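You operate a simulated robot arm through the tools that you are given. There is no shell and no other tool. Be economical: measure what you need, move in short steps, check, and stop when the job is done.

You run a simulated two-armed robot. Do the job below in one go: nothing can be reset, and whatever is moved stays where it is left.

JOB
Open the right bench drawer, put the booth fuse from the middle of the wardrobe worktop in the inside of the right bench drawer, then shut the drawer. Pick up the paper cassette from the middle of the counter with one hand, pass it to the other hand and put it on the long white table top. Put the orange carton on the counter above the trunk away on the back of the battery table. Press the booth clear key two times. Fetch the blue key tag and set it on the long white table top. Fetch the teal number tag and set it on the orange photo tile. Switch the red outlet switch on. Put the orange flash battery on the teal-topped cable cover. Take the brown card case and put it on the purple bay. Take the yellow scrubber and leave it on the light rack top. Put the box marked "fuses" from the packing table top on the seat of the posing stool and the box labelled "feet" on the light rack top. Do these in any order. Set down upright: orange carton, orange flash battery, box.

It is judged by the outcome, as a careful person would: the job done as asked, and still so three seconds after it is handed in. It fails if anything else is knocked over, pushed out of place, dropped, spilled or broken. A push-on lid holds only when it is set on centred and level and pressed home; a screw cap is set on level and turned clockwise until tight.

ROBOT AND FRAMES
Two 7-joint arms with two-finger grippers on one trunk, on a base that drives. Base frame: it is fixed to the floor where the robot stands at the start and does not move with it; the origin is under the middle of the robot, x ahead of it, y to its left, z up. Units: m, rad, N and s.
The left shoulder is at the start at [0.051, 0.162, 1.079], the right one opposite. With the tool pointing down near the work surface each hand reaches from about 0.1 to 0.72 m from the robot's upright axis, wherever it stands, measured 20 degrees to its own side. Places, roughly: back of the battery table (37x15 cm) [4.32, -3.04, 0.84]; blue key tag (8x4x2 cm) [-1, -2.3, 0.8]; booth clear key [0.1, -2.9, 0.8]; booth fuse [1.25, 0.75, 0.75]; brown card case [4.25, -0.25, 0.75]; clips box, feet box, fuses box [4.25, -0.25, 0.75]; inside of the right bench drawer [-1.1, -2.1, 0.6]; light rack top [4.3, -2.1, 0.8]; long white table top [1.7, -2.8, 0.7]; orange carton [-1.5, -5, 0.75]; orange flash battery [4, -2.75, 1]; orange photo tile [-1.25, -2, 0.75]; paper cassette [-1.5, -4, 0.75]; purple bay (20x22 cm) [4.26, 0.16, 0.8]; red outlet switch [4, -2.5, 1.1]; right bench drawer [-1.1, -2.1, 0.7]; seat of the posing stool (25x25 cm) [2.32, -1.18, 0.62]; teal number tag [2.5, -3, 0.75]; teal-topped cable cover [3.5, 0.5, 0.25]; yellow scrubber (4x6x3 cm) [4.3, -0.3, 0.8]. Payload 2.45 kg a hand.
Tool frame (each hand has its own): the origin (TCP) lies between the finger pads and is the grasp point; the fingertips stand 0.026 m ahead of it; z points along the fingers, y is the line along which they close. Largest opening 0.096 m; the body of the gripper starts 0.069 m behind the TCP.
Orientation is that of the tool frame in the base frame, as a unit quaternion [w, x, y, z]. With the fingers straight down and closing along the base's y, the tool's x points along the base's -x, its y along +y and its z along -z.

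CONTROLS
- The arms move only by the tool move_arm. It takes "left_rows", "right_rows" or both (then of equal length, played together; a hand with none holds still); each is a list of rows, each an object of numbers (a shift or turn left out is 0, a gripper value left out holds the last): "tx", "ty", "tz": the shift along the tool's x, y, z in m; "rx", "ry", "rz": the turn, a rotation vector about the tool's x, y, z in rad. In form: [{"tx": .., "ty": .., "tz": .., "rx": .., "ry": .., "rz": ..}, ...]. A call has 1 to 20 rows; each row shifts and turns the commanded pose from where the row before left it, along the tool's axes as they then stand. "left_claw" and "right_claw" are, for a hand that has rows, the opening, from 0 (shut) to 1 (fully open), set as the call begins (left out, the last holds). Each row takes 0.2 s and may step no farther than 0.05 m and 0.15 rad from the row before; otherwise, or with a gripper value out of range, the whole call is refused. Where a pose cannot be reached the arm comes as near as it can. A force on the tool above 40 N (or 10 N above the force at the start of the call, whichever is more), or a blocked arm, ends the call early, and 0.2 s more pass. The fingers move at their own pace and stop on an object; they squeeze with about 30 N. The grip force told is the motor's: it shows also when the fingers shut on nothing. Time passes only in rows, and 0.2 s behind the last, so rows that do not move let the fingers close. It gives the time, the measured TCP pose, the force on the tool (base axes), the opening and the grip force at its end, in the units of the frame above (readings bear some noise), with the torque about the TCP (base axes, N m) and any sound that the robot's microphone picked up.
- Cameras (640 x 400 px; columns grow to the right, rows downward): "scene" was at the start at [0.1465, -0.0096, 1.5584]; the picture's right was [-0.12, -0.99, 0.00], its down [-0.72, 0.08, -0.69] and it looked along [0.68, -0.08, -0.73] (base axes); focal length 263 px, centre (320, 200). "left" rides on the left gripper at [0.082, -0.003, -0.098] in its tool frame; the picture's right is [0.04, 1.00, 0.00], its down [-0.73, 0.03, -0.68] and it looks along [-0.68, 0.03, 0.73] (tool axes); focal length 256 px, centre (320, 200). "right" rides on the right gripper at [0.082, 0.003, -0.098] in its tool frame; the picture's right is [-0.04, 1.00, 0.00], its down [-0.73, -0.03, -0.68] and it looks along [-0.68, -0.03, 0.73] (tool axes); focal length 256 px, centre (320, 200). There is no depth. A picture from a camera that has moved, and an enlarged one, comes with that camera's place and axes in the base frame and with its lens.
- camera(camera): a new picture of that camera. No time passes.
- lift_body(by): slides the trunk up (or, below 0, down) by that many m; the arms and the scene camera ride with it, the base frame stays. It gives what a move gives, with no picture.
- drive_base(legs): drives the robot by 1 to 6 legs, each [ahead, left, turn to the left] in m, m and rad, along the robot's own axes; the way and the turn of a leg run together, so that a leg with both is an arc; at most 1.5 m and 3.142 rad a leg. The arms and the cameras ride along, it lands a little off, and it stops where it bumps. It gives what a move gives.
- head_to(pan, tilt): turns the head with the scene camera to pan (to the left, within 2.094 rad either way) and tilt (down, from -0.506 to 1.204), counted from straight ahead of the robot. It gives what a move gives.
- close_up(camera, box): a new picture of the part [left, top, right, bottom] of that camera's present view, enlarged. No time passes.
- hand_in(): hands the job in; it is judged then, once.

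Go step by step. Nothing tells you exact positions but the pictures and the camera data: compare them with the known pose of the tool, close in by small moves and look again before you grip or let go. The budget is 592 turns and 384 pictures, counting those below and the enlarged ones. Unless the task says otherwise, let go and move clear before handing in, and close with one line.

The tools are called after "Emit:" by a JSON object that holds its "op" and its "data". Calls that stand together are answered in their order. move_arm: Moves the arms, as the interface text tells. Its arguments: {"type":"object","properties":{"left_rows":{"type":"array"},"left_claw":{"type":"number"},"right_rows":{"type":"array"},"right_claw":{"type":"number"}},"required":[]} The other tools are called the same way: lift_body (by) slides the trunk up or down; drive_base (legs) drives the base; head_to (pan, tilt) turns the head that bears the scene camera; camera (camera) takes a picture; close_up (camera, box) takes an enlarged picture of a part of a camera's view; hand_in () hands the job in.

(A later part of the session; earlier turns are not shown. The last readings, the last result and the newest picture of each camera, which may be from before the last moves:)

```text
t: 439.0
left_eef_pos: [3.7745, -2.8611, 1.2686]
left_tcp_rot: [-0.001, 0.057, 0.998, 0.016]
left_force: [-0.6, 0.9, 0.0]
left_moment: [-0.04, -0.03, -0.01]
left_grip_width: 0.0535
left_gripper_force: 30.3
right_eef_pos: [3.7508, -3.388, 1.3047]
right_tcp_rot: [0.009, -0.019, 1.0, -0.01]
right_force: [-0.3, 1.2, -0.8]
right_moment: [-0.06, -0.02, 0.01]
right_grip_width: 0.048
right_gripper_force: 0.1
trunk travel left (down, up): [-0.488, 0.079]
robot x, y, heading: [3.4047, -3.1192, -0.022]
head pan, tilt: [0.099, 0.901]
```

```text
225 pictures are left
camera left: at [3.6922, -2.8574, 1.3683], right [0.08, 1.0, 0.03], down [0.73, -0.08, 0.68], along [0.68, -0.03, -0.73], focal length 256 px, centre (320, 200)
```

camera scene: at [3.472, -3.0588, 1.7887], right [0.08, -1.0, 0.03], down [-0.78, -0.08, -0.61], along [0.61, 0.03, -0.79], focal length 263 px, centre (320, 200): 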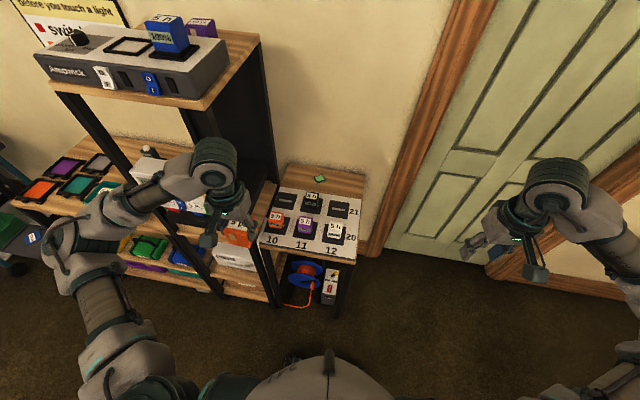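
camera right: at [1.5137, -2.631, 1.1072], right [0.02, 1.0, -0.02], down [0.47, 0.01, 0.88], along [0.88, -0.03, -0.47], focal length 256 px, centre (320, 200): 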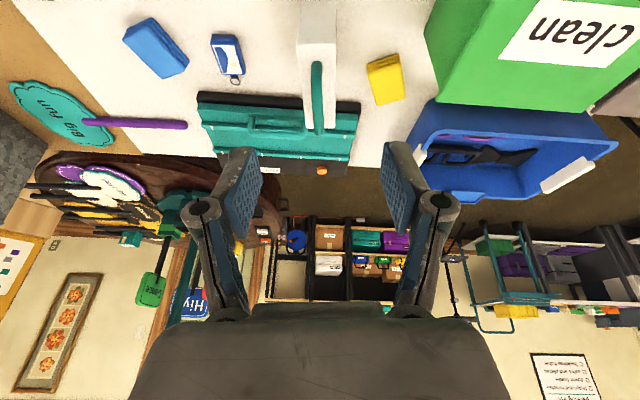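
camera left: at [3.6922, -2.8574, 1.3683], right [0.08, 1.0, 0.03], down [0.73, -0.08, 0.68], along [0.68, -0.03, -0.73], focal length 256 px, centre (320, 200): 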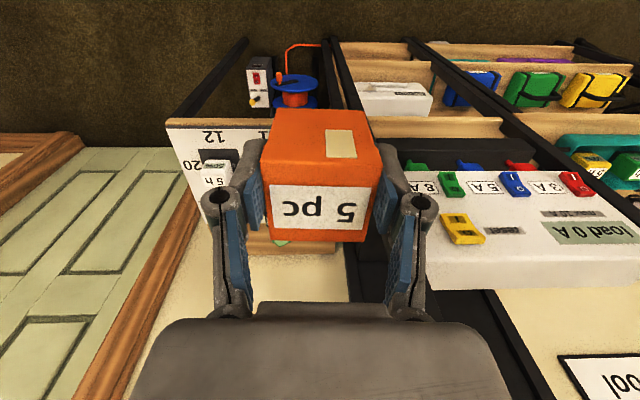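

Emit:
{"op": "drive_base", "data": {"legs": [[0, -0.25, 0.02], [0.27, 0, 0]]}}

Emit:
{"op": "head_to", "data": {"pan": 0.3, "tilt": 0.95}}

Emit:
{"op": "move_arm", "data": {"right_rows": [{}, {}, {}, {}, {}, {}, {}, {}, {}, {}, {}, {}, {}, {}, {}, {}, {}, {}]}}

Emit:
{"op": "camera", "data": {"camera": "scene"}}

Emit:
{"op": "camera", "data": {"camera": "left"}}

```text
t: 442.3
left_eef_pos: [4.0183, -3.1219, 1.2702]
left_tcp_rot: [-0.008, 0.03, 0.999, 0.025]
left_force: [-0.8, 0.2, -0.3]
left_moment: [0.01, 0.03, 0.01]
left_grip_width: 0.0533
left_gripper_force: 30.4
right_eef_pos: [4.0301, -3.6511, 1.2942]
right_tcp_rot: [0.004, -0.049, 0.999, -0.003]
right_force: [0.9, 0.5, -1.2]
right_moment: [-0.08, 0.08, 0.01]
right_grip_width: 0.0479
right_gripper_force: 0.0
trunk travel left (down, up): [-0.488, 0.079]
robot x, y, heading: [3.6519, -3.3826, 0.041]
head pan, tilt: [0.099, 0.901]
```

```text
t: 443.1
left_eef_pos: [4.0039, -3.1239, 1.2747]
left_tcp_rot: [0.0, 0.033, 0.999, 0.021]
left_force: [-0.4, -1.9, -1.4]
left_moment: [0.04, 0.0, 0.0]
left_grip_width: 0.0534
left_gripper_force: 30.4
right_eef_pos: [4.0134, -3.652, 1.3013]
right_tcp_rot: [0.01, -0.045, 0.999, -0.007]
right_force: [0.1, -0.4, -0.1]
right_moment: [0.09, -0.02, -0.01]
right_grip_width: 0.0482
right_gripper_force: 0.2
trunk travel left (down, up): [-0.488, 0.079]
robot x, y, heading: [3.6536, -3.3864, 0.04]
head pan, tilt: [0.3, 0.949]
```

```text
t: 446.9
left_eef_pos: [3.9958, -3.0815, 1.2681]
left_tcp_rot: [0.002, 0.03, 1.0, 0.009]
left_force: [-0.1, 0.6, -1.9]
left_moment: [0.04, 0.03, -0.02]
left_grip_width: 0.0532
left_gripper_force: 30.6
right_eef_pos: [4.0059, -3.6087, 1.3103]
right_tcp_rot: [0.012, -0.049, 0.999, -0.02]
right_force: [-1.2, 0.3, 0.6]
right_moment: [-0.02, 0.02, 0.0]
right_grip_width: 0.0481
right_gripper_force: 0.0
trunk travel left (down, up): [-0.488, 0.079]
robot x, y, heading: [3.6549, -3.3778, 0.038]
head pan, tilt: [0.3, 0.949]
```

```text
224 pictures are left
camera scene: at [3.7078, -3.3707, 1.7885], right [0.34, -0.94, -0.01], down [-0.77, -0.27, -0.58], along [0.55, 0.2, -0.81], focal length 263 px, centre (320, 200)
```

scene: 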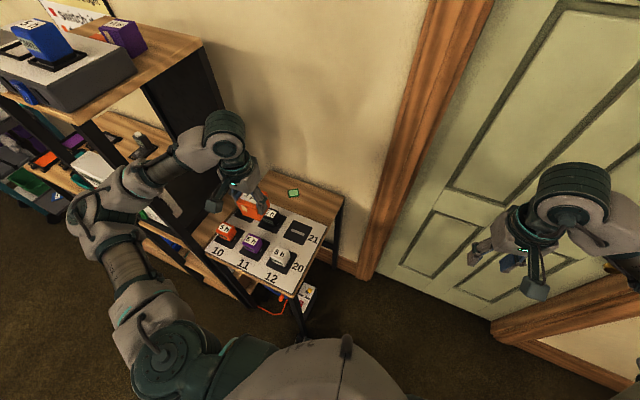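

```text
223 pictures are left
camera left: at [3.9137, -3.0818, 1.3679], right [0.02, 1.0, 0.02], down [0.73, -0.03, 0.68], along [0.68, 0.0, -0.73], focal length 256 px, centre (320, 200)
```

left: 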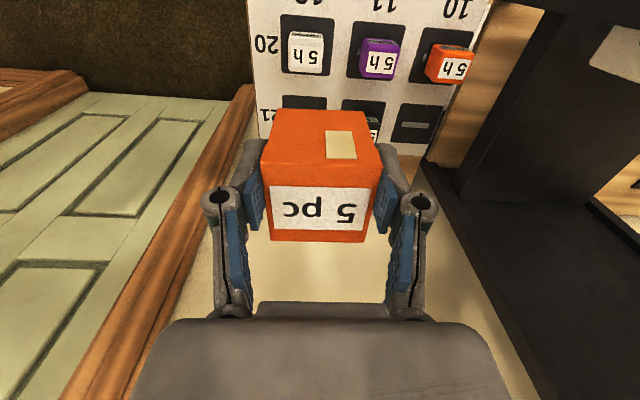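

Emit:
{"op": "drive_base", "data": {"legs": [[0.12, -0.13, 0], [0, 0, 0.31]]}}

Emit:
{"op": "lift_body", "data": {"by": -0.15}}

Emit:
{"op": "head_to", "data": {"pan": 0.0, "tilt": 1.0}}

Emit:
{"op": "move_arm", "data": {"right_rows": [{}, {}, {}, {}, {}, {}, {}, {}, {}, {}, {}, {}, {}, {}, {}, {}, {}, {}]}}

Emit:
{"op": "camera", "data": {"camera": "scene"}}

```text
t: 449.3
left_eef_pos: [4.0161, -3.1211, 1.27]
left_tcp_rot: [0.0, -0.124, 0.992, 0.011]
left_force: [0.2, -0.7, -0.3]
left_moment: [0.01, 0.07, 0.02]
left_grip_width: 0.0532
left_gripper_force: 29.7
right_eef_pos: [4.1876, -3.6203, 1.3077]
right_tcp_rot: [0.015, -0.203, 0.979, -0.016]
right_force: [-0.3, -0.4, -0.3]
right_moment: [0.0, 0.0, -0.02]
right_grip_width: 0.048
right_gripper_force: 0.0
trunk travel left (down, up): [-0.488, 0.079]
robot x, y, heading: [3.7768, -3.5074, 0.358]
head pan, tilt: [0.3, 0.949]
```

```text
t: 451.1
left_eef_pos: [4.0107, -3.1144, 1.1188]
left_tcp_rot: [0.004, -0.125, 0.992, 0.009]
left_force: [0.2, -0.4, -0.9]
left_moment: [0.02, -0.02, 0.02]
left_grip_width: 0.0535
left_gripper_force: 30.1
right_eef_pos: [4.1805, -3.6134, 1.1619]
right_tcp_rot: [0.016, -0.202, 0.979, -0.02]
right_force: [-0.1, 0.0, 0.2]
right_moment: [0.04, -0.01, 0.01]
right_grip_width: 0.0479
right_gripper_force: 0.0
trunk travel left (down, up): [-0.338, 0.229]
robot x, y, heading: [3.7808, -3.5077, 0.354]
head pan, tilt: [0.3, 0.949]
```

```text
t: 451.9
left_eef_pos: [4.0094, -3.1128, 1.1173]
left_tcp_rot: [0.002, -0.124, 0.992, 0.008]
left_force: [-0.3, 0.1, -0.6]
left_moment: [-0.01, 0.01, 0.04]
left_grip_width: 0.0532
left_gripper_force: 30.1
right_eef_pos: [4.1799, -3.6118, 1.1623]
right_tcp_rot: [0.017, -0.203, 0.979, -0.02]
right_force: [-0.6, 0.1, -0.2]
right_moment: [-0.02, 0.0, 0.03]
right_grip_width: 0.0482
right_gripper_force: 0.0
trunk travel left (down, up): [-0.338, 0.229]
robot x, y, heading: [3.7762, -3.5072, 0.351]
head pan, tilt: [0.0, 1.0]
```

```text
t: 455.7
left_eef_pos: [4.0074, -3.1103, 1.117]
left_tcp_rot: [0.002, -0.125, 0.992, 0.007]
left_force: [0.7, -0.1, -1.4]
left_moment: [-0.01, 0.01, 0.04]
left_grip_width: 0.0531
left_gripper_force: 29.5
right_eef_pos: [4.1792, -3.609, 1.162]
right_tcp_rot: [0.017, -0.202, 0.979, -0.021]
right_force: [0.2, 0.4, -0.1]
right_moment: [-0.03, 0.01, 0.01]
right_grip_width: 0.0479
right_gripper_force: 0.1
trunk travel left (down, up): [-0.338, 0.229]
robot x, y, heading: [3.779, -3.5049, 0.358]
head pan, tilt: [0.0, 1.0]
```

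```text
222 pictures are left
camera scene: at [3.8592, -3.4758, 1.6335], right [0.35, -0.94, 0.0], down [-0.79, -0.29, -0.54], along [0.5, 0.19, -0.84], focal length 263 px, centre (320, 200)
```

scene: 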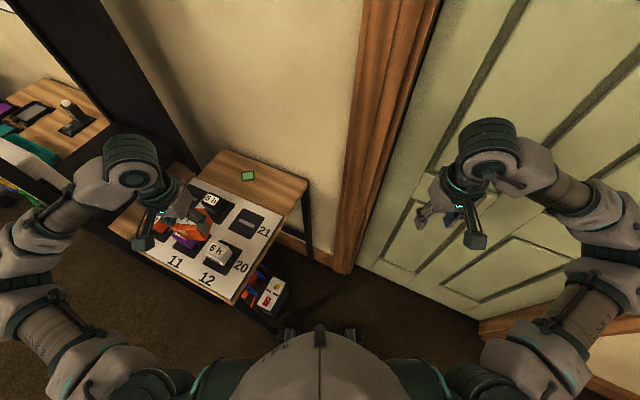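

Emit:
{"op": "move_arm", "data": {"left_rows": [{"rz": 0.125}, {"rz": 0.125}, {"tx": -0.045, "ty": -0.0015}, {"tx": -0.045, "ty": -0.0015}, {"tx": -0.045, "ty": -0.0015}, {"tx": -0.045, "ty": -0.0015}, {"tx": -0.045, "ty": -0.0015}, {"tx": -0.045, "ty": -0.0015}, {"tx": -0.042, "ty": -0.0015}, {}, {}]}}

Emit:
{"op": "camera", "data": {"camera": "left"}}

Emit:
{"op": "camera", "data": {"camera": "scene"}}

```text
t: 458.1
left_eef_pos: [4.322, -3.1212, 1.1181]
left_tcp_rot: [0.002, 0.0, 1.0, 0.008]
left_force: [0.1, -0.3, -1.2]
left_moment: [0.01, -0.02, -0.02]
left_grip_width: 0.0534
left_gripper_force: 30.1
right_eef_pos: [4.1797, -3.6086, 1.1632]
right_tcp_rot: [0.018, -0.203, 0.979, -0.021]
right_force: [0.6, 0.1, -0.2]
right_moment: [0.01, -0.01, 0.0]
right_grip_width: 0.0478
right_gripper_force: 0.0
trunk travel left (down, up): [-0.338, 0.229]
robot x, y, heading: [3.7776, -3.503, 0.355]
head pan, tilt: [0.0, 1.0]
```

```text
221 pictures are left
camera left: at [4.2403, -3.1249, 1.2171], right [-0.04, 1.0, 0.01], down [0.73, 0.02, 0.68], along [0.68, 0.04, -0.73], focal length 256 px, centre (320, 200)
```

left: 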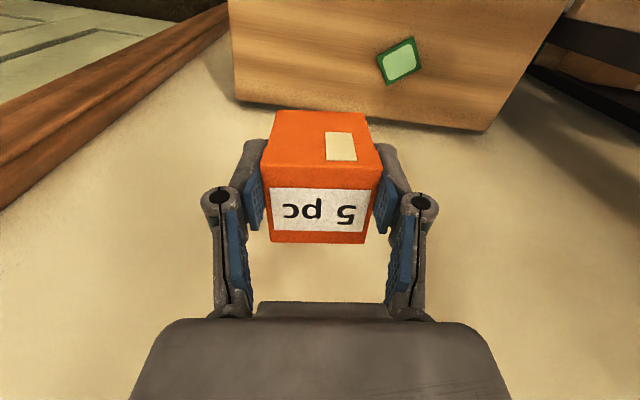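

```text
220 pictures are left
camera scene: at [3.8613, -3.4759, 1.6335], right [0.35, -0.94, 0.0], down [-0.79, -0.29, -0.54], along [0.5, 0.19, -0.84], focal length 263 px, centre (320, 200)
```

scene: 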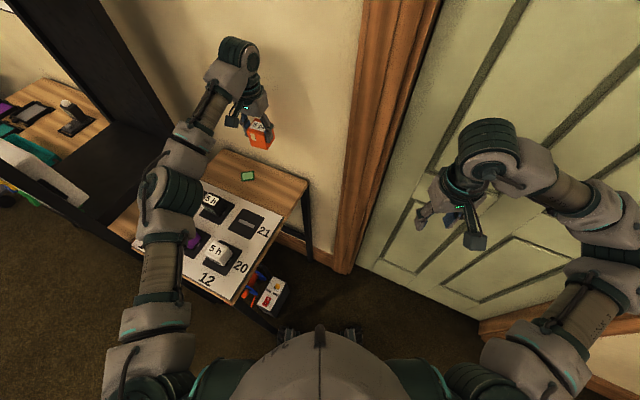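

Emit:
{"op": "move_arm", "data": {"left_rows": [{"tz": 0.045}, {"tz": 0.045}, {"tz": 0.045}, {"tz": 0.045}, {"tz": 0.04}, {}]}}

Emit:
{"op": "camera", "data": {"camera": "left"}}

```text
t: 459.5
left_eef_pos: [4.3227, -3.1196, 0.9015]
left_tcp_rot: [0.003, 0.0, 1.0, 0.009]
left_force: [2.8, 4.4, 22.6]
left_moment: [0.01, 0.17, -0.01]
left_grip_width: 0.0537
left_gripper_force: 30.0
right_eef_pos: [4.1797, -3.6104, 1.1624]
right_tcp_rot: [0.017, -0.202, 0.979, -0.021]
right_force: [0.3, 0.2, 0.9]
right_moment: [-0.01, 0.01, 0.0]
right_grip_width: 0.0481
right_gripper_force: 0.0
trunk travel left (down, up): [-0.338, 0.229]
robot x, y, heading: [3.7767, -3.5055, 0.353]
head pan, tilt: [0.0, 1.0]
```

```text
219 pictures are left
camera left: at [4.2403, -3.1247, 1.0002], right [-0.04, 1.0, 0.02], down [0.73, 0.02, 0.69], along [0.69, 0.04, -0.73], focal length 256 px, centre (320, 200)
```

left: 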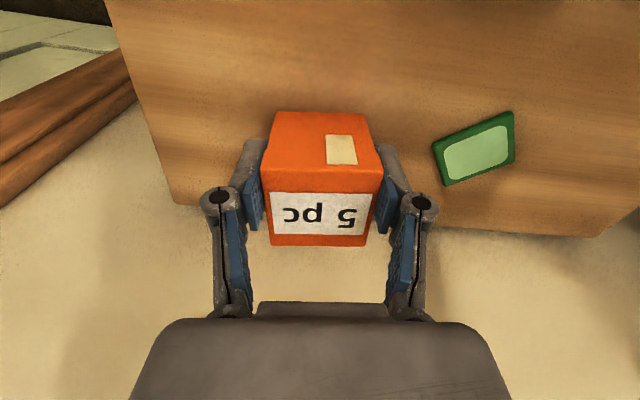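

Emit:
{"op": "move_arm", "data": {"left_rows": [{"tz": -0.002}, {}, {}], "left_claw": 0.8}}

Emit:
{"op": "move_arm", "data": {"left_rows": [{"tz": -0.02}, {"tz": -0.04}, {"tz": -0.05}, {"tz": -0.05}, {"tz": -0.05}, {}]}}

Emit:
{"op": "camera", "data": {"camera": "left"}}

```text
t: 460.3
left_eef_pos: [4.3239, -3.1184, 0.9]
left_tcp_rot: [0.002, -0.001, 1.0, 0.007]
left_force: [-0.5, -0.3, 0.6]
left_moment: [0.01, 0.02, -0.01]
left_grip_width: 0.0768
left_gripper_force: 0.2
right_eef_pos: [4.1811, -3.6116, 1.1615]
right_tcp_rot: [0.017, -0.203, 0.979, -0.021]
right_force: [0.1, 0.0, 0.5]
right_moment: [0.03, 0.01, 0.0]
right_grip_width: 0.0479
right_gripper_force: 0.1
trunk travel left (down, up): [-0.338, 0.229]
robot x, y, heading: [3.7749, -3.506, 0.353]
head pan, tilt: [0.0, 1.0]
```

```text
t: 461.7
left_eef_pos: [4.3227, -3.1211, 1.111]
left_tcp_rot: [0.002, 0.001, 1.0, 0.008]
left_force: [0.1, -0.1, -0.1]
left_moment: [-0.03, 0.0, -0.01]
left_grip_width: 0.0765
left_gripper_force: 0.0
right_eef_pos: [4.1808, -3.6107, 1.161]
right_tcp_rot: [0.016, -0.202, 0.979, -0.02]
right_force: [0.3, -0.1, 1.0]
right_moment: [-0.02, 0.04, -0.03]
right_grip_width: 0.0478
right_gripper_force: 0.1
trunk travel left (down, up): [-0.338, 0.229]
robot x, y, heading: [3.7787, -3.5024, 0.348]
head pan, tilt: [0.0, 1.0]
```

```text
218 pictures are left
camera left: at [4.2418, -3.1264, 1.2105], right [-0.04, 1.0, 0.02], down [0.73, 0.02, 0.68], along [0.68, 0.04, -0.73], focal length 256 px, centre (320, 200)
```

left: 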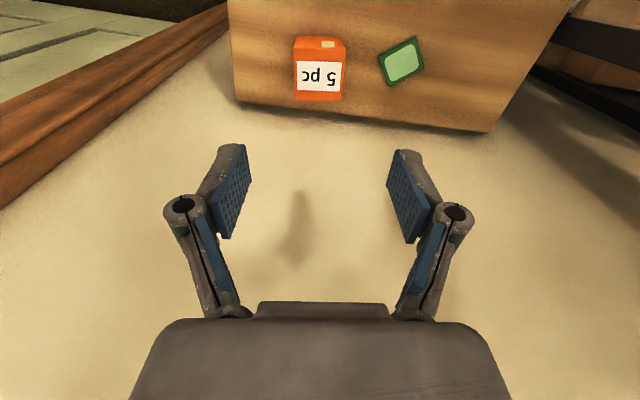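

Emit:
{"op": "move_arm", "data": {"left_rows": [{"tx": 0.045}, {"tx": 0.045}, {"tx": 0.045}, {"tx": 0.045}, {"tx": 0.03, "ty": 0.03}, {"tx": 0.03, "ty": 0.035}, {"tx": 0.02, "ty": 0.04}, {"tx": 0.02, "ty": 0.04}, {"ty": 0.04}, {}, {}]}}

Emit:
{"op": "camera", "data": {"camera": "left"}}

Emit:
{"op": "camera", "data": {"camera": "scene"}}

```text
t: 464.1
left_eef_pos: [4.0406, -2.9359, 1.1123]
left_tcp_rot: [0.002, 0.0, 1.0, 0.008]
left_force: [-0.4, 0.7, 0.4]
left_moment: [0.0, 0.0, 0.0]
left_grip_width: 0.0766
left_gripper_force: 0.1
right_eef_pos: [4.179, -3.6086, 1.1618]
right_tcp_rot: [0.016, -0.203, 0.979, -0.021]
right_force: [-0.2, -0.2, -0.9]
right_moment: [-0.01, -0.02, -0.01]
right_grip_width: 0.0482
right_gripper_force: 0.0
trunk travel left (down, up): [-0.338, 0.229]
robot x, y, heading: [3.7778, -3.5047, 0.349]
head pan, tilt: [0.0, 1.0]
```

```text
217 pictures are left
camera left: at [3.9582, -2.9402, 1.2114], right [-0.04, 1.0, 0.01], down [0.73, 0.02, 0.68], along [0.68, 0.04, -0.73], focal length 256 px, centre (320, 200)
```

left: 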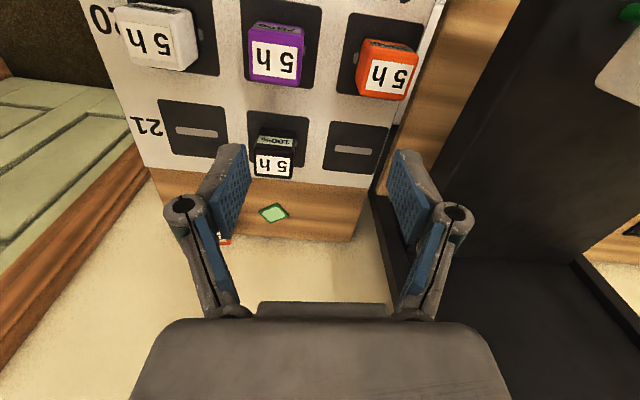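

```text
216 pictures are left
camera scene: at [3.8588, -3.4755, 1.6336], right [0.35, -0.94, 0.0], down [-0.79, -0.29, -0.54], along [0.5, 0.19, -0.84], focal length 263 px, centre (320, 200)
```

scene: 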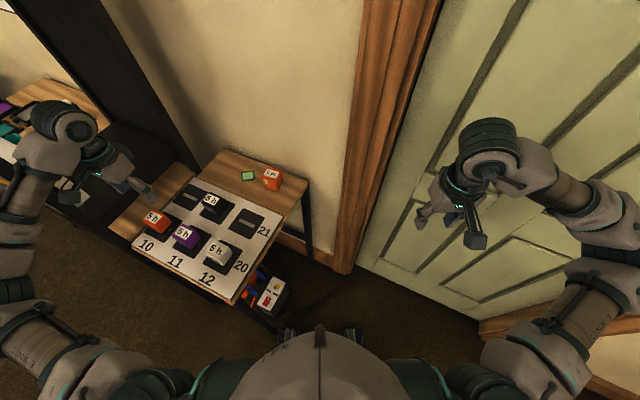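

Emit:
{"op": "move_arm", "data": {"left_rows": [{"ty": 0.038, "tx": -0.002}, {"ty": 0.038, "tx": -0.002}, {"rz": 0.08}, {"tz": 0.04}, {"tz": 0.04}, {"tz": 0.03}, {}, {}], "left_claw": 0.8}}

Emit:
{"op": "camera", "data": {"camera": "left"}}

Emit:
{"op": "camera", "data": {"camera": "scene"}}

```text
t: 465.9
left_eef_pos: [4.0458, -2.8581, 1.0026]
left_tcp_rot: [0.002, 0.041, 0.999, 0.007]
left_force: [0.4, -0.9, 0.0]
left_moment: [0.0, -0.02, 0.02]
left_grip_width: 0.0769
left_gripper_force: 0.2
right_eef_pos: [4.1788, -3.6091, 1.1625]
right_tcp_rot: [0.017, -0.202, 0.979, -0.022]
right_force: [0.0, 0.3, 0.2]
right_moment: [0.01, 0.02, 0.01]
right_grip_width: 0.0479
right_gripper_force: 0.1
trunk travel left (down, up): [-0.338, 0.229]
robot x, y, heading: [3.7807, -3.5036, 0.348]
head pan, tilt: [0.0, 1.0]
```

```text
215 pictures are left
camera left: at [3.9635, -2.856, 1.1016], right [0.04, 1.0, 0.01], down [0.73, -0.04, 0.68], along [0.68, -0.02, -0.73], focal length 256 px, centre (320, 200)
```

left: 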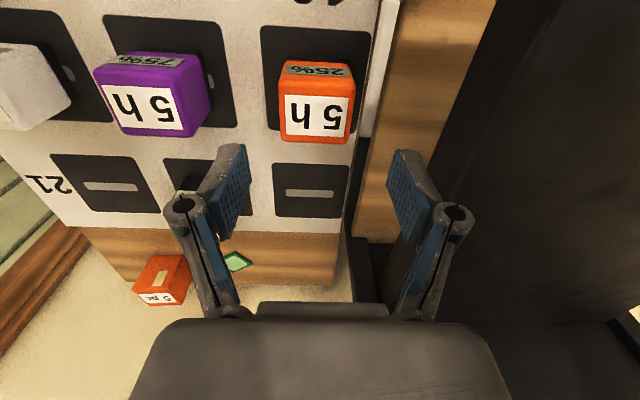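

```text
214 pictures are left
camera scene: at [3.8589, -3.4745, 1.6336], right [0.35, -0.94, 0.0], down [-0.79, -0.29, -0.54], along [0.5, 0.19, -0.84], focal length 263 px, centre (320, 200)
```

scene: 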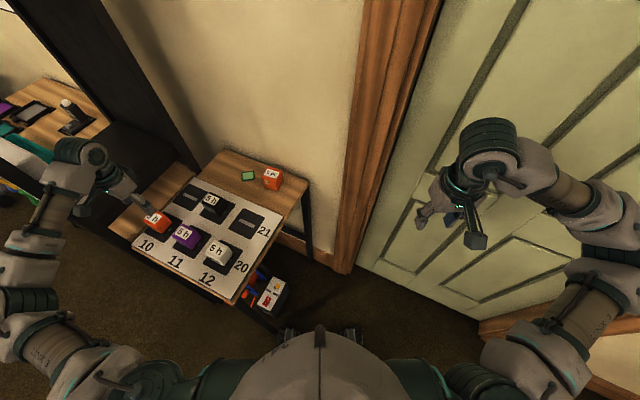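

Emit:
{"op": "move_arm", "data": {"left_rows": [{"tz": 0.03}, {"tz": 0.03}, {"tz": 0.02}, {}, {}]}}

Emit:
{"op": "camera", "data": {"camera": "left"}}

```text
t: 467.1
left_eef_pos: [4.0439, -2.8541, 0.923]
left_tcp_rot: [0.002, 0.04, 0.999, 0.007]
left_force: [-0.1, 0.9, 0.2]
left_moment: [0.0, 0.01, 0.04]
left_grip_width: 0.0769
left_gripper_force: 0.0
right_eef_pos: [4.179, -3.6079, 1.1622]
right_tcp_rot: [0.016, -0.203, 0.979, -0.022]
right_force: [-0.4, -0.7, -0.2]
right_moment: [0.01, 0.01, 0.0]
right_grip_width: 0.048
right_gripper_force: 0.1
trunk travel left (down, up): [-0.338, 0.229]
robot x, y, heading: [3.7809, -3.5064, 0.351]
head pan, tilt: [0.0, 1.0]
```

```text
213 pictures are left
camera left: at [3.9633, -2.8533, 1.0212], right [0.04, 1.0, 0.01], down [0.73, -0.04, 0.68], along [0.68, -0.02, -0.73], focal length 256 px, centre (320, 200)
```

left: 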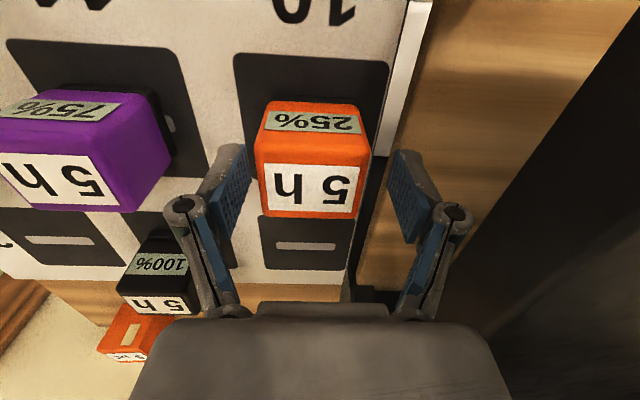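

Emit:
{"op": "move_arm", "data": {"left_rows": [{"tz": 0.012, "ty": -0.003}, {"tz": 0.011}, {}]}}

Emit:
{"op": "move_arm", "data": {"left_rows": [{}, {}, {}, {}], "left_claw": 0}}

Emit:
{"op": "move_arm", "data": {"left_rows": [{"tz": -0.01}, {"tz": -0.02}, {"tz": -0.03}, {"tz": -0.04}, {"tz": -0.05}, {"tz": -0.05}, {}]}}

Emit:
{"op": "camera", "data": {"camera": "left"}}

```text
t: 467.9
left_eef_pos: [4.0431, -2.8591, 0.8987]
left_tcp_rot: [0.002, 0.04, 0.999, 0.007]
left_force: [-0.7, -0.3, 0.8]
left_moment: [0.0, -0.01, 0.03]
left_grip_width: 0.0768
left_gripper_force: 0.1
right_eef_pos: [4.1783, -3.6077, 1.1623]
right_tcp_rot: [0.018, -0.202, 0.979, -0.022]
right_force: [0.1, -0.1, -0.6]
right_moment: [-0.02, 0.01, 0.0]
right_grip_width: 0.048
right_gripper_force: 0.0
trunk travel left (down, up): [-0.338, 0.229]
robot x, y, heading: [3.7816, -3.5052, 0.349]
head pan, tilt: [0.0, 1.0]
```

```text
t: 468.9
left_eef_pos: [4.045, -2.8602, 0.8986]
left_tcp_rot: [0.002, 0.04, 0.999, 0.007]
left_force: [0.1, -1.4, 0.4]
left_moment: [-0.11, -0.06, -0.02]
left_grip_width: 0.0536
left_gripper_force: 30.4
right_eef_pos: [4.1794, -3.6083, 1.1623]
right_tcp_rot: [0.017, -0.202, 0.979, -0.021]
right_force: [-0.1, -0.1, 0.5]
right_moment: [-0.01, 0.03, -0.02]
right_grip_width: 0.0474
right_gripper_force: 0.1
trunk travel left (down, up): [-0.338, 0.229]
robot x, y, heading: [3.7791, -3.5076, 0.352]
head pan, tilt: [0.0, 1.0]
```

```text
t: 470.5
left_eef_pos: [4.044, -2.8618, 1.0984]
left_tcp_rot: [0.001, 0.038, 0.999, 0.006]
left_force: [-0.6, -0.8, -3.5]
left_moment: [0.01, 0.05, 0.02]
left_grip_width: 0.0535
left_gripper_force: 30.0
right_eef_pos: [4.1803, -3.608, 1.1626]
right_tcp_rot: [0.015, -0.203, 0.979, -0.021]
right_force: [0.0, -0.4, 0.7]
right_moment: [-0.02, -0.02, 0.04]
right_grip_width: 0.048
right_gripper_force: 0.1
trunk travel left (down, up): [-0.338, 0.229]
robot x, y, heading: [3.7772, -3.5091, 0.358]
head pan, tilt: [0.0, 1.0]
```

```text
212 pictures are left
camera left: at [3.9626, -2.8603, 1.1981], right [0.04, 1.0, 0.01], down [0.73, -0.04, 0.68], along [0.68, -0.02, -0.73], focal length 256 px, centre (320, 200)
```

left: 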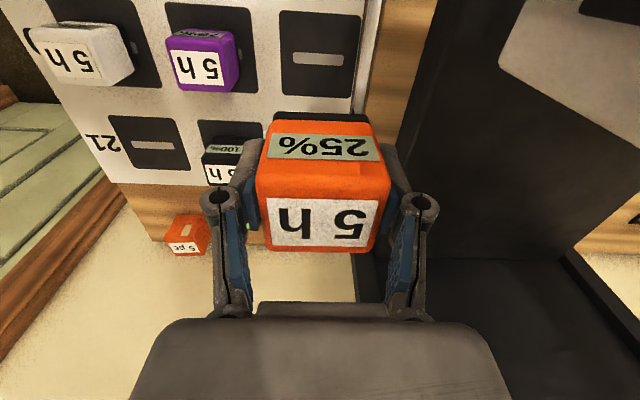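

Emit:
{"op": "lift_body", "data": {"by": 0.1}}

Emit:
{"op": "drive_base", "data": {"legs": [[-0.45, 0, 0], [0, 0, -0.355]]}}

Emit:
{"op": "move_arm", "data": {"left_rows": [{"ty": -0.04}, {"ty": -0.04}, {"ty": -0.04}, {"ty": -0.04}, {"ty": -0.04}, {}]}}

Emit:
{"op": "drive_base", "data": {"legs": [[0, 1.1, 0]]}}

Emit:
{"op": "head_to", "data": {"pan": 0, "tilt": 0.7}}

Emit:
{"op": "move_arm", "data": {"right_rows": [{}, {}, {}, {}, {}, {}, {}, {}, {}, {}, {}, {}, {}, {}, {}, {}, {}, {}], "right_claw": 0}}

Emit:
{"op": "camera", "data": {"camera": "scene"}}

```text
t: 471.8
left_eef_pos: [4.0443, -2.8617, 1.2]
left_tcp_rot: [0.002, 0.041, 0.999, 0.007]
left_force: [-0.4, -0.5, -3.9]
left_moment: [0.0, 0.0, 0.01]
left_grip_width: 0.0534
left_gripper_force: 30.7
right_eef_pos: [4.1798, -3.6078, 1.2624]
right_tcp_rot: [0.015, -0.203, 0.979, -0.022]
right_force: [-0.1, 0.3, 0.1]
right_moment: [-0.02, -0.02, -0.05]
right_grip_width: 0.0482
right_gripper_force: 0.0
trunk travel left (down, up): [-0.438, 0.129]
robot x, y, heading: [3.7813, -3.5067, 0.353]
head pan, tilt: [0.0, 1.0]
```

```text
t: 475.6
left_eef_pos: [3.8289, -3.1443, 1.1976]
left_tcp_rot: [0.003, 0.214, 0.977, 0.005]
left_force: [-0.3, -0.1, -3.0]
left_moment: [-0.02, -0.02, 0.02]
left_grip_width: 0.0535
left_gripper_force: 30.1
right_eef_pos: [3.6997, -3.8911, 1.2621]
right_tcp_rot: [0.012, -0.028, 0.999, -0.025]
right_force: [0.0, -0.5, 0.6]
right_moment: [0.0, -0.01, -0.01]
right_grip_width: 0.0482
right_gripper_force: 0.1
trunk travel left (down, up): [-0.438, 0.129]
robot x, y, heading: [3.3581, -3.6592, 0.002]
head pan, tilt: [0.0, 1.0]
```

```text
t: 477.0
left_eef_pos: [3.7433, -3.3333, 1.198]
left_tcp_rot: [0.005, 0.214, 0.977, 0.008]
left_force: [-0.3, 0.2, -3.2]
left_moment: [-0.03, 0.0, -0.01]
left_grip_width: 0.0535
left_gripper_force: 29.5
right_eef_pos: [3.6965, -3.8977, 1.2622]
right_tcp_rot: [0.014, -0.028, 0.999, -0.023]
right_force: [0.0, 0.1, -0.2]
right_moment: [0.01, 0.0, 0.0]
right_grip_width: 0.048
right_gripper_force: 0.0
trunk travel left (down, up): [-0.438, 0.129]
robot x, y, heading: [3.3573, -3.6643, 0.002]
head pan, tilt: [0.0, 1.0]
```

```text
t: 482.6
left_eef_pos: [3.7492, -2.2395, 1.1972]
left_tcp_rot: [0.005, 0.217, 0.976, 0.007]
left_force: [-0.7, 0.2, -3.7]
left_moment: [0.0, -0.01, -0.02]
left_grip_width: 0.0537
left_gripper_force: 30.1
right_eef_pos: [3.698, -2.8028, 1.2643]
right_tcp_rot: [0.013, -0.025, 0.999, -0.024]
right_force: [0.5, -0.3, -0.9]
right_moment: [0.01, 0.01, -0.02]
right_grip_width: 0.0481
right_gripper_force: 0.1
trunk travel left (down, up): [-0.438, 0.129]
robot x, y, heading: [3.3619, -2.5649, -0.008]
head pan, tilt: [0.0, 1.0]
```

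```text
t: 483.4
left_eef_pos: [3.7456, -2.2378, 1.1988]
left_tcp_rot: [0.005, 0.217, 0.976, 0.008]
left_force: [-0.3, 0.2, -4.2]
left_moment: [-0.01, 0.0, -0.01]
left_grip_width: 0.0535
left_gripper_force: 29.9
right_eef_pos: [3.6941, -2.8055, 1.2634]
right_tcp_rot: [0.015, -0.026, 0.999, -0.024]
right_force: [-0.1, -0.2, 0.2]
right_moment: [0.01, -0.04, 0.0]
right_grip_width: 0.048
right_gripper_force: 0.1
trunk travel left (down, up): [-0.438, 0.129]
robot x, y, heading: [3.3647, -2.5644, -0.002]
head pan, tilt: [0.0, 0.7]
```

```text
t: 487.2
left_eef_pos: [3.7451, -2.2375, 1.1988]
left_tcp_rot: [0.006, 0.217, 0.976, 0.007]
left_force: [0.4, -1.0, -3.2]
left_moment: [-0.02, 0.01, -0.02]
left_grip_width: 0.0535
left_gripper_force: 29.7
right_eef_pos: [3.694, -2.8039, 1.2636]
right_tcp_rot: [0.014, -0.025, 0.999, -0.024]
right_force: [0.7, 0.2, 0.9]
right_moment: [0.01, 0.0, 0.0]
right_grip_width: 0.0001
right_gripper_force: 28.4
trunk travel left (down, up): [-0.438, 0.129]
robot x, y, heading: [3.3634, -2.5661, -0.005]
head pan, tilt: [0.0, 0.7]
```

```text
211 pictures are left
camera scene: at [3.4379, -2.565, 1.7568], right [-0.01, -1.0, 0.0], down [-0.65, 0.0, -0.76], along [0.76, -0.01, -0.65], focal length 263 px, centre (320, 200)
```

scene: 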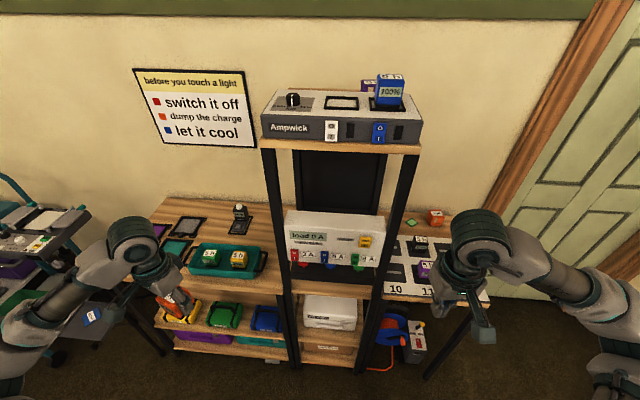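

Emit:
{"op": "close_up", "data": {"camera": "scene", "box": [275, 200, 395, 280]}}

Emit:
{"op": "camera", "data": {"camera": "right"}}

```text
5.00 times, centred on (335, 240) of scene
camera zoom: at [3.4379, -2.565, 1.7568], right [-0.01, -1.0, 0.0], down [-0.65, 0.0, -0.76], along [0.76, -0.01, -0.65], focal length 1313 px, centre (245, 0)
```

zoom: 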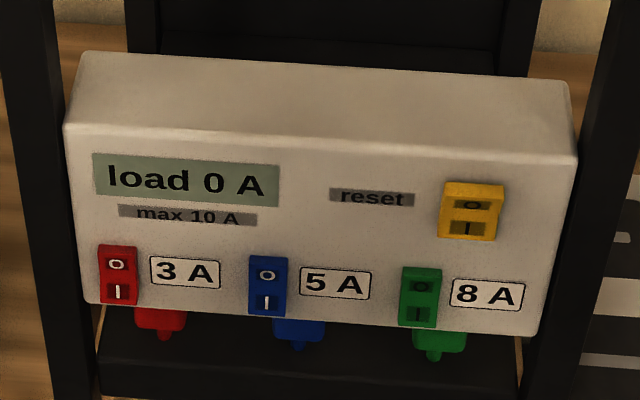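

```text
209 pictures are left
camera right: at [3.6092, -2.7999, 1.3589], right [-0.01, 1.0, -0.05], down [0.71, 0.04, 0.7], along [0.7, -0.03, -0.71], focal length 256 px, centre (320, 200)
```

right: 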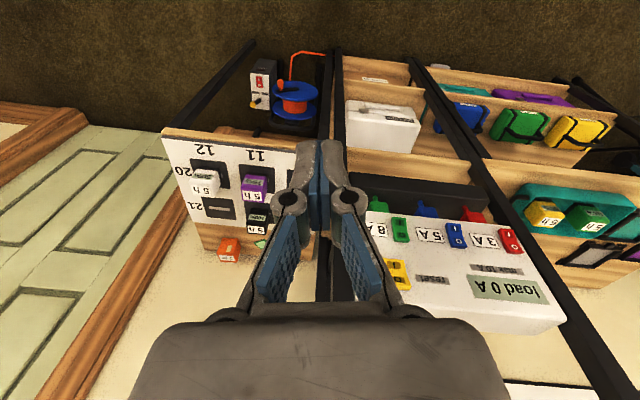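

Emit:
{"op": "move_arm", "data": {"right_rows": [{"rx": -0.048, "rz": 0.05}, {"ty": 0.044, "tz": 0.02}, {"ty": 0.044, "tz": 0.02}, {"ty": 0.044, "tz": 0.02}, {"ty": 0.044, "tz": 0.02}, {"ty": 0.044, "tz": 0.02}, {"ty": 0.044, "tz": 0.02}, {"ty": 0.044, "tz": 0.02}, {"ry": -0.15}, {"ry": -0.15}, {"ry": -0.15}, {"ry": -0.15}, {"ry": -0.15}, {"ry": -0.15}, {}, {}]}}

Emit:
{"op": "camera", "data": {"camera": "right"}}

Emit:
{"op": "camera", "data": {"camera": "scene"}}

```text
t: 490.6
left_eef_pos: [3.7459, -2.24, 1.2004]
left_tcp_rot: [0.006, 0.219, 0.976, 0.008]
left_force: [-0.1, 0.0, -3.1]
left_moment: [0.03, 0.02, 0.02]
left_grip_width: 0.0536
left_gripper_force: 30.2
right_eef_pos: [3.6985, -2.4962, 1.1238]
right_tcp_rot: [0.449, 0.0, 0.894, 0.001]
right_force: [0.3, -0.5, 0.4]
right_moment: [-0.01, 0.02, -0.02]
right_grip_width: 0.0001
right_gripper_force: 28.2
trunk travel left (down, up): [-0.438, 0.129]
robot x, y, heading: [3.3604, -2.5648, -0.006]
head pan, tilt: [0.0, 0.7]
```

```text
208 pictures are left
camera right: at [3.5705, -2.4933, 1.1172], right [0.02, 1.0, 0.03], down [-0.11, -0.03, 0.99], along [0.99, -0.03, 0.11], focal length 256 px, centre (320, 200)
```

right: 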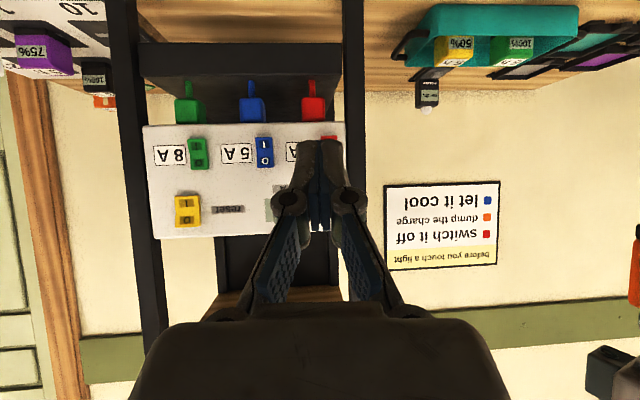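

```text
207 pictures are left
camera scene: at [3.4382, -2.5626, 1.7567], right [-0.01, -1.0, 0.0], down [-0.65, 0.0, -0.76], along [0.76, -0.01, -0.65], focal length 263 px, centre (320, 200)
```

scene: 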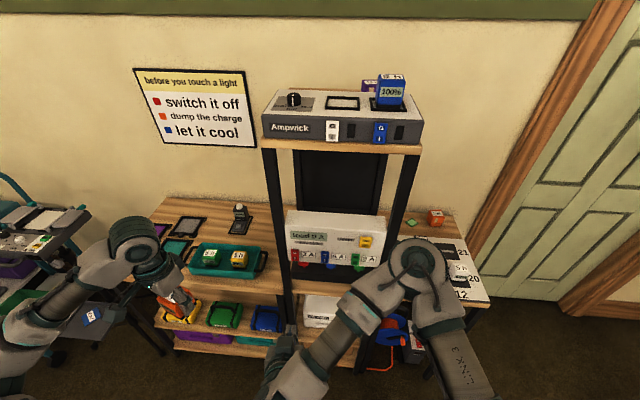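

Emit:
{"op": "move_arm", "data": {"right_rows": [{"tx": -0.017, "tz": 0.0348, "ty": 0.0004}, {"tx": -0.017, "tz": 0.0348, "ty": 0.0004}, {"tx": -0.017, "tz": 0.0348, "ty": 0.0004}, {"tx": -0.017, "tz": 0.0348, "ty": 0.0004}, {"tx": -0.017, "tz": 0.0348, "ty": 0.0004}, {}, {}]}}

Emit:
{"op": "camera", "data": {"camera": "right"}}

Emit:
{"op": "close_up", "data": {"camera": "scene", "box": [275, 200, 395, 280]}}

```text
t: 492.2
left_eef_pos: [3.7459, -2.2385, 1.1991]
left_tcp_rot: [0.005, 0.216, 0.976, 0.007]
left_force: [-0.8, -0.2, -4.0]
left_moment: [0.01, 0.03, 0.01]
left_grip_width: 0.0535
left_gripper_force: 30.5
right_eef_pos: [3.888, -2.4939, 1.0889]
right_tcp_rot: [0.449, 0.0, 0.893, 0.0]
right_force: [-0.8, -0.3, 0.2]
right_moment: [-0.02, 0.02, 0.01]
right_grip_width: 0.0002
right_gripper_force: 28.6
trunk travel left (down, up): [-0.438, 0.129]
robot x, y, heading: [3.3605, -2.5636, -0.007]
head pan, tilt: [0.0, 0.7]
```

```text
206 pictures are left
camera right: at [3.76, -2.4903, 1.0815], right [0.02, 1.0, 0.03], down [-0.11, -0.03, 0.99], along [0.99, -0.03, 0.1], focal length 256 px, centre (320, 200)
```

right: 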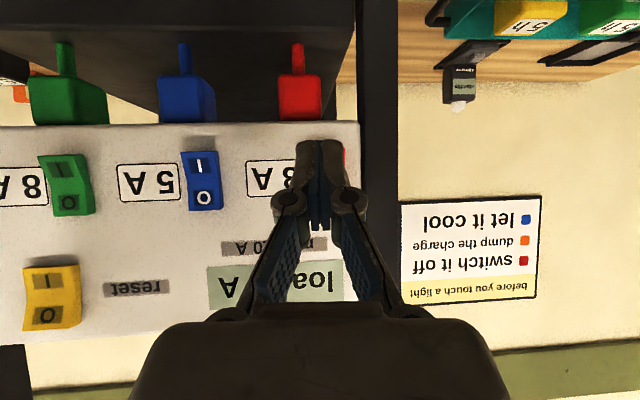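

```text
5.00 times, centred on (335, 240) of scene
camera zoom: at [3.4386, -2.5611, 1.7567], right [-0.01, -1.0, 0.0], down [-0.65, 0.0, -0.76], along [0.76, -0.01, -0.65], focal length 1313 px, centre (245, 0)
```

zoom: 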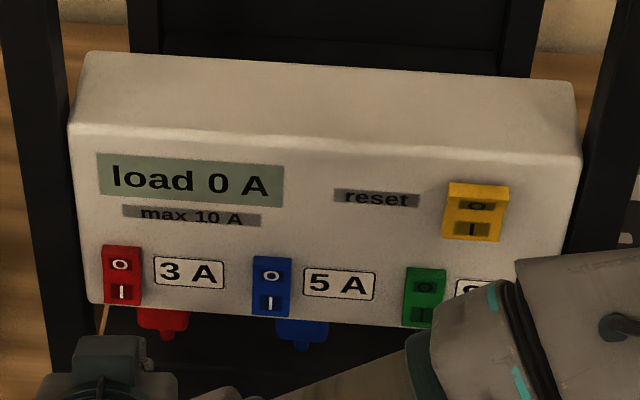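

Emit:
{"op": "move_arm", "data": {"right_rows": [{"tx": -0.018, "tz": 0.0241, "ty": 0.004}, {"tx": -0.003, "tz": 0.004}, {"tx": -0.003, "tz": 0.004}]}}

```text
t: 493.0
left_eef_pos: [3.7459, -2.2376, 1.1987]
left_tcp_rot: [0.005, 0.218, 0.976, 0.006]
left_force: [0.9, -0.1, -3.9]
left_moment: [0.01, -0.01, 0.01]
left_grip_width: 0.0537
left_gripper_force: 29.8
right_eef_pos: [3.9297, -2.4885, 1.087]
right_tcp_rot: [0.449, 0.0, 0.894, 0.001]
right_force: [-0.1, -0.5, 0.1]
right_moment: [0.0, -0.02, 0.01]
right_grip_width: 0.0
right_gripper_force: 28.8
trunk travel left (down, up): [-0.438, 0.129]
robot x, y, heading: [3.3622, -2.5659, -0.01]
head pan, tilt: [0.0, 0.7]
```

Emit:
{"op": "move_arm", "data": {"right_rows": [{"tx": -0.0024, "tz": 0.0032}, {"tx": -0.0024, "tz": 0.0032}]}}

Emit:
{"op": "move_arm", "data": {"right_rows": [{"tx": -0.0024, "tz": 0.0032}, {"tx": -0.0024, "tz": 0.0032}]}}

```text
t: 493.6
left_eef_pos: [3.7423, -2.2387, 1.2002]
left_tcp_rot: [0.006, 0.218, 0.976, 0.008]
left_force: [0.4, -0.4, -2.7]
left_moment: [-0.03, 0.04, -0.01]
left_grip_width: 0.0534
left_gripper_force: 29.7
right_eef_pos: [3.9311, -2.4887, 1.0883]
right_tcp_rot: [0.447, 0.0, 0.895, 0.001]
right_force: [-26.0, -4.6, -4.0]
right_moment: [0.0, 0.26, -0.35]
right_grip_width: 0.0001
right_gripper_force: 28.2
trunk travel left (down, up): [-0.438, 0.129]
robot x, y, heading: [3.358, -2.5631, -0.007]
head pan, tilt: [0.0, 0.7]
```

```text
t: 494.1
left_eef_pos: [3.7415, -2.2408, 1.2002]
left_tcp_rot: [0.007, 0.218, 0.976, 0.008]
left_force: [0.5, 1.1, -3.0]
left_moment: [0.03, 0.02, 0.06]
left_grip_width: 0.0535
left_gripper_force: 29.9
right_eef_pos: [3.9308, -2.4882, 1.0883]
right_tcp_rot: [0.445, -0.003, 0.896, 0.003]
right_force: [-25.2, -5.0, 9.2]
right_moment: [-0.1, -0.09, -0.32]
right_grip_width: 0.0001
right_gripper_force: 28.0
trunk travel left (down, up): [-0.438, 0.129]
robot x, y, heading: [3.3609, -2.5678, -0.007]
head pan, tilt: [0.0, 0.7]
stopped in row 2 (right hand): the force on the tool passed its limit at 44 N (the readings are from after the stop); the commanded pose is now the measured one
```

Emit:
{"op": "close_up", "data": {"camera": "right", "box": [260, 90, 400, 220]}}

Emit:
{"op": "close_up", "data": {"camera": "scene", "box": [275, 220, 345, 270]}}

```text
3.08 times, centred on (330, 155) of right
camera zoom: at [3.8037, -2.486, 1.0814], right [0.02, 1.0, 0.03], down [-0.1, -0.03, 0.99], along [1.0, -0.02, 0.1], focal length 788 px, centre (289, 338)
```

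zoom: 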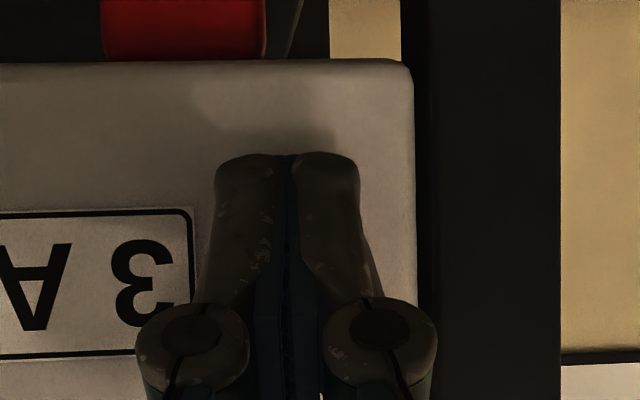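

```text
8.00 times, centred on (310, 245) of scene
camera zoom: at [3.4303, -2.5651, 1.7574], right [-0.01, -1.0, 0.0], down [-0.64, 0.0, -0.77], along [0.77, -0.01, -0.64], focal length 2101 px, centre (400, -160)
```

zoom: 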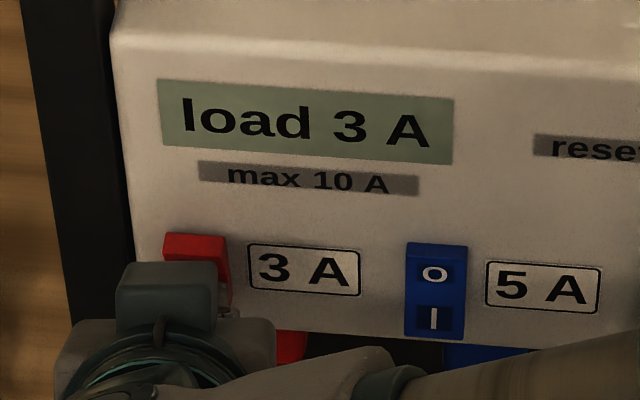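

Emit:
{"op": "move_arm", "data": {"right_rows": [{"tx": 0.012, "tz": -0.016}, {"tx": 0.024, "tz": -0.032}, {"tx": 0.024, "tz": -0.032}, {"tx": 0.024, "tz": -0.032}, {"ry": 0.15}, {"ry": 0.15}, {"ry": 0.15}, {"ry": 0.15}, {"ry": 0.15}, {"ry": 0.15}, {"ty": -0.04, "tz": -0.02}, {"ty": -0.04, "tz": -0.02}, {"ty": -0.04, "tz": -0.02}, {"ty": -0.04, "tz": -0.02}, {"ty": -0.04}, {}]}}

Emit:
{"op": "close_up", "data": {"camera": "scene", "box": [275, 200, 395, 280]}}

```text
t: 497.5
left_eef_pos: [3.7446, -2.2386, 1.1997]
left_tcp_rot: [0.005, 0.218, 0.976, 0.009]
left_force: [0.1, -0.7, -2.6]
left_moment: [0.04, 0.03, 0.0]
left_grip_width: 0.0536
left_gripper_force: 29.9
right_eef_pos: [3.7962, -2.6886, 1.166]
right_tcp_rot: [0.011, -0.003, 1.0, 0.0]
right_force: [0.3, 0.8, -0.1]
right_moment: [0.01, 0.04, -0.02]
right_grip_width: 0.0002
right_gripper_force: 27.9
trunk travel left (down, up): [-0.438, 0.129]
robot x, y, heading: [3.3574, -2.5626, -0.01]
head pan, tilt: [0.0, 0.7]
```

```text
5.00 times, centred on (335, 240) of scene
camera zoom: at [3.4387, -2.5648, 1.7567], right [-0.01, -1.0, 0.0], down [-0.65, 0.0, -0.76], along [0.76, -0.01, -0.65], focal length 1313 px, centre (245, 0)
```

zoom: 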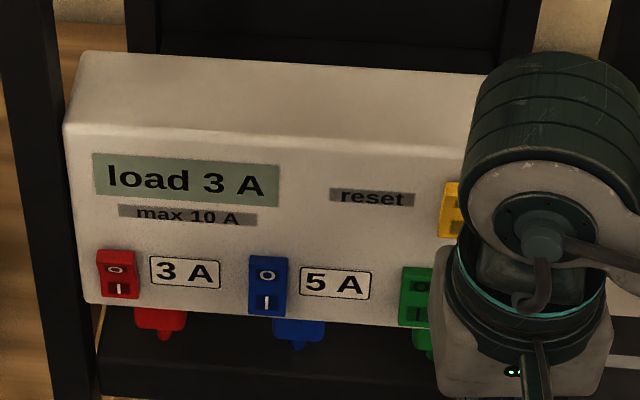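

Emit:
{"op": "drive_base", "data": {"legs": [[-0.35, 0, 0], [0, 1.2, 0], [0, 1.0, 0]]}}

Emit:
{"op": "head_to", "data": {"pan": 0.3, "tilt": 0.6}}

Emit:
{"op": "camera", "data": {"camera": "scene"}}

Emit:
{"op": "head_to", "data": {"pan": -0.5, "tilt": 0.6}}

Emit:
{"op": "camera", "data": {"camera": "scene"}}

```text
t: 510.2
left_eef_pos: [3.4, -0.0651, 1.2039]
left_tcp_rot: [0.004, 0.218, 0.976, 0.015]
left_force: [-0.1, -0.9, -3.5]
left_moment: [0.08, 0.0, 0.04]
left_grip_width: 0.0535
left_gripper_force: 30.2
right_eef_pos: [3.4522, -0.5122, 1.1652]
right_tcp_rot: [0.012, -0.003, 1.0, 0.008]
right_force: [0.2, -0.5, 0.3]
right_moment: [0.04, -0.02, -0.01]
right_grip_width: 0.0
right_gripper_force: 28.3
trunk travel left (down, up): [-0.438, 0.129]
robot x, y, heading: [3.017, -0.3744, -0.005]
head pan, tilt: [0.0, 0.7]
```

```text
t: 511.0
left_eef_pos: [3.3964, -0.0636, 1.2042]
left_tcp_rot: [0.005, 0.218, 0.976, 0.013]
left_force: [-0.5, -0.2, -4.1]
left_moment: [0.03, 0.02, -0.01]
left_grip_width: 0.0535
left_gripper_force: 30.0
right_eef_pos: [3.4488, -0.5118, 1.1671]
right_tcp_rot: [0.012, -0.003, 1.0, 0.005]
right_force: [-0.3, -1.6, 0.6]
right_moment: [0.0, 0.03, 0.01]
right_grip_width: 0.0
right_gripper_force: 28.8
trunk travel left (down, up): [-0.438, 0.129]
robot x, y, heading: [3.021, -0.3791, -0.003]
head pan, tilt: [0.3, 0.6]
```

```text
201 pictures are left
camera scene: at [3.0947, -0.3632, 1.7655], right [0.29, -0.96, -0.01], down [-0.54, -0.16, -0.82], along [0.79, 0.24, -0.57], focal length 263 px, centre (320, 200)
```

scene: 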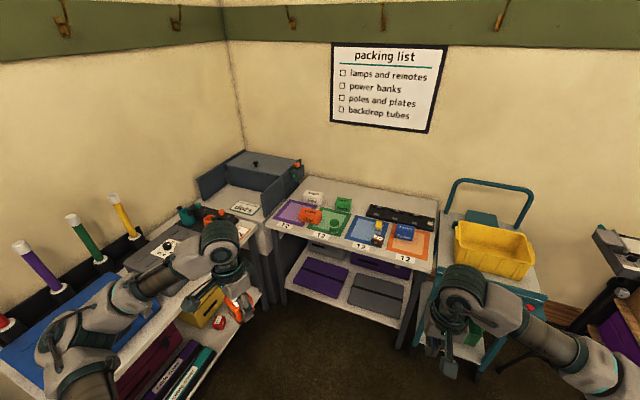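

```text
t: 512.1
left_eef_pos: [3.3982, -0.0602, 1.2041]
left_tcp_rot: [0.006, 0.218, 0.976, 0.011]
left_force: [0.6, -0.5, -3.9]
left_moment: [0.01, 0.02, 0.04]
left_grip_width: 0.0533
left_gripper_force: 29.3
right_eef_pos: [3.4496, -0.5083, 1.1655]
right_tcp_rot: [0.013, -0.003, 1.0, 0.005]
right_force: [0.2, -0.9, -0.2]
right_moment: [0.04, 0.0, -0.02]
right_grip_width: 0.0
right_gripper_force: 28.8
trunk travel left (down, up): [-0.438, 0.129]
robot x, y, heading: [3.0181, -0.3762, -0.009]
head pan, tilt: [-0.499, 0.6]
```

```text
200 pictures are left
camera scene: at [3.0873, -0.4363, 1.7649], right [-0.48, -0.88, -0.01], down [-0.5, 0.28, -0.82], along [0.72, -0.39, -0.57], focal length 263 px, centre (320, 200)
```

scene: 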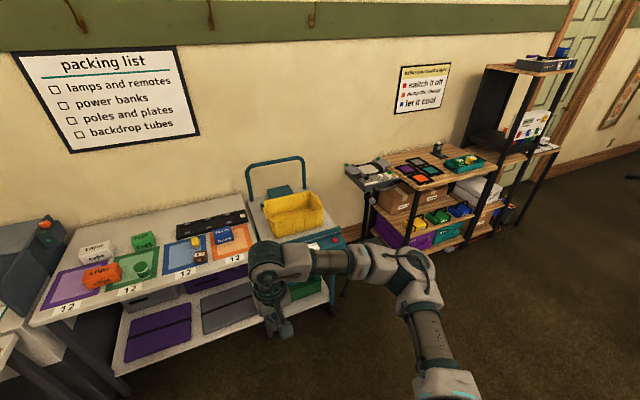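

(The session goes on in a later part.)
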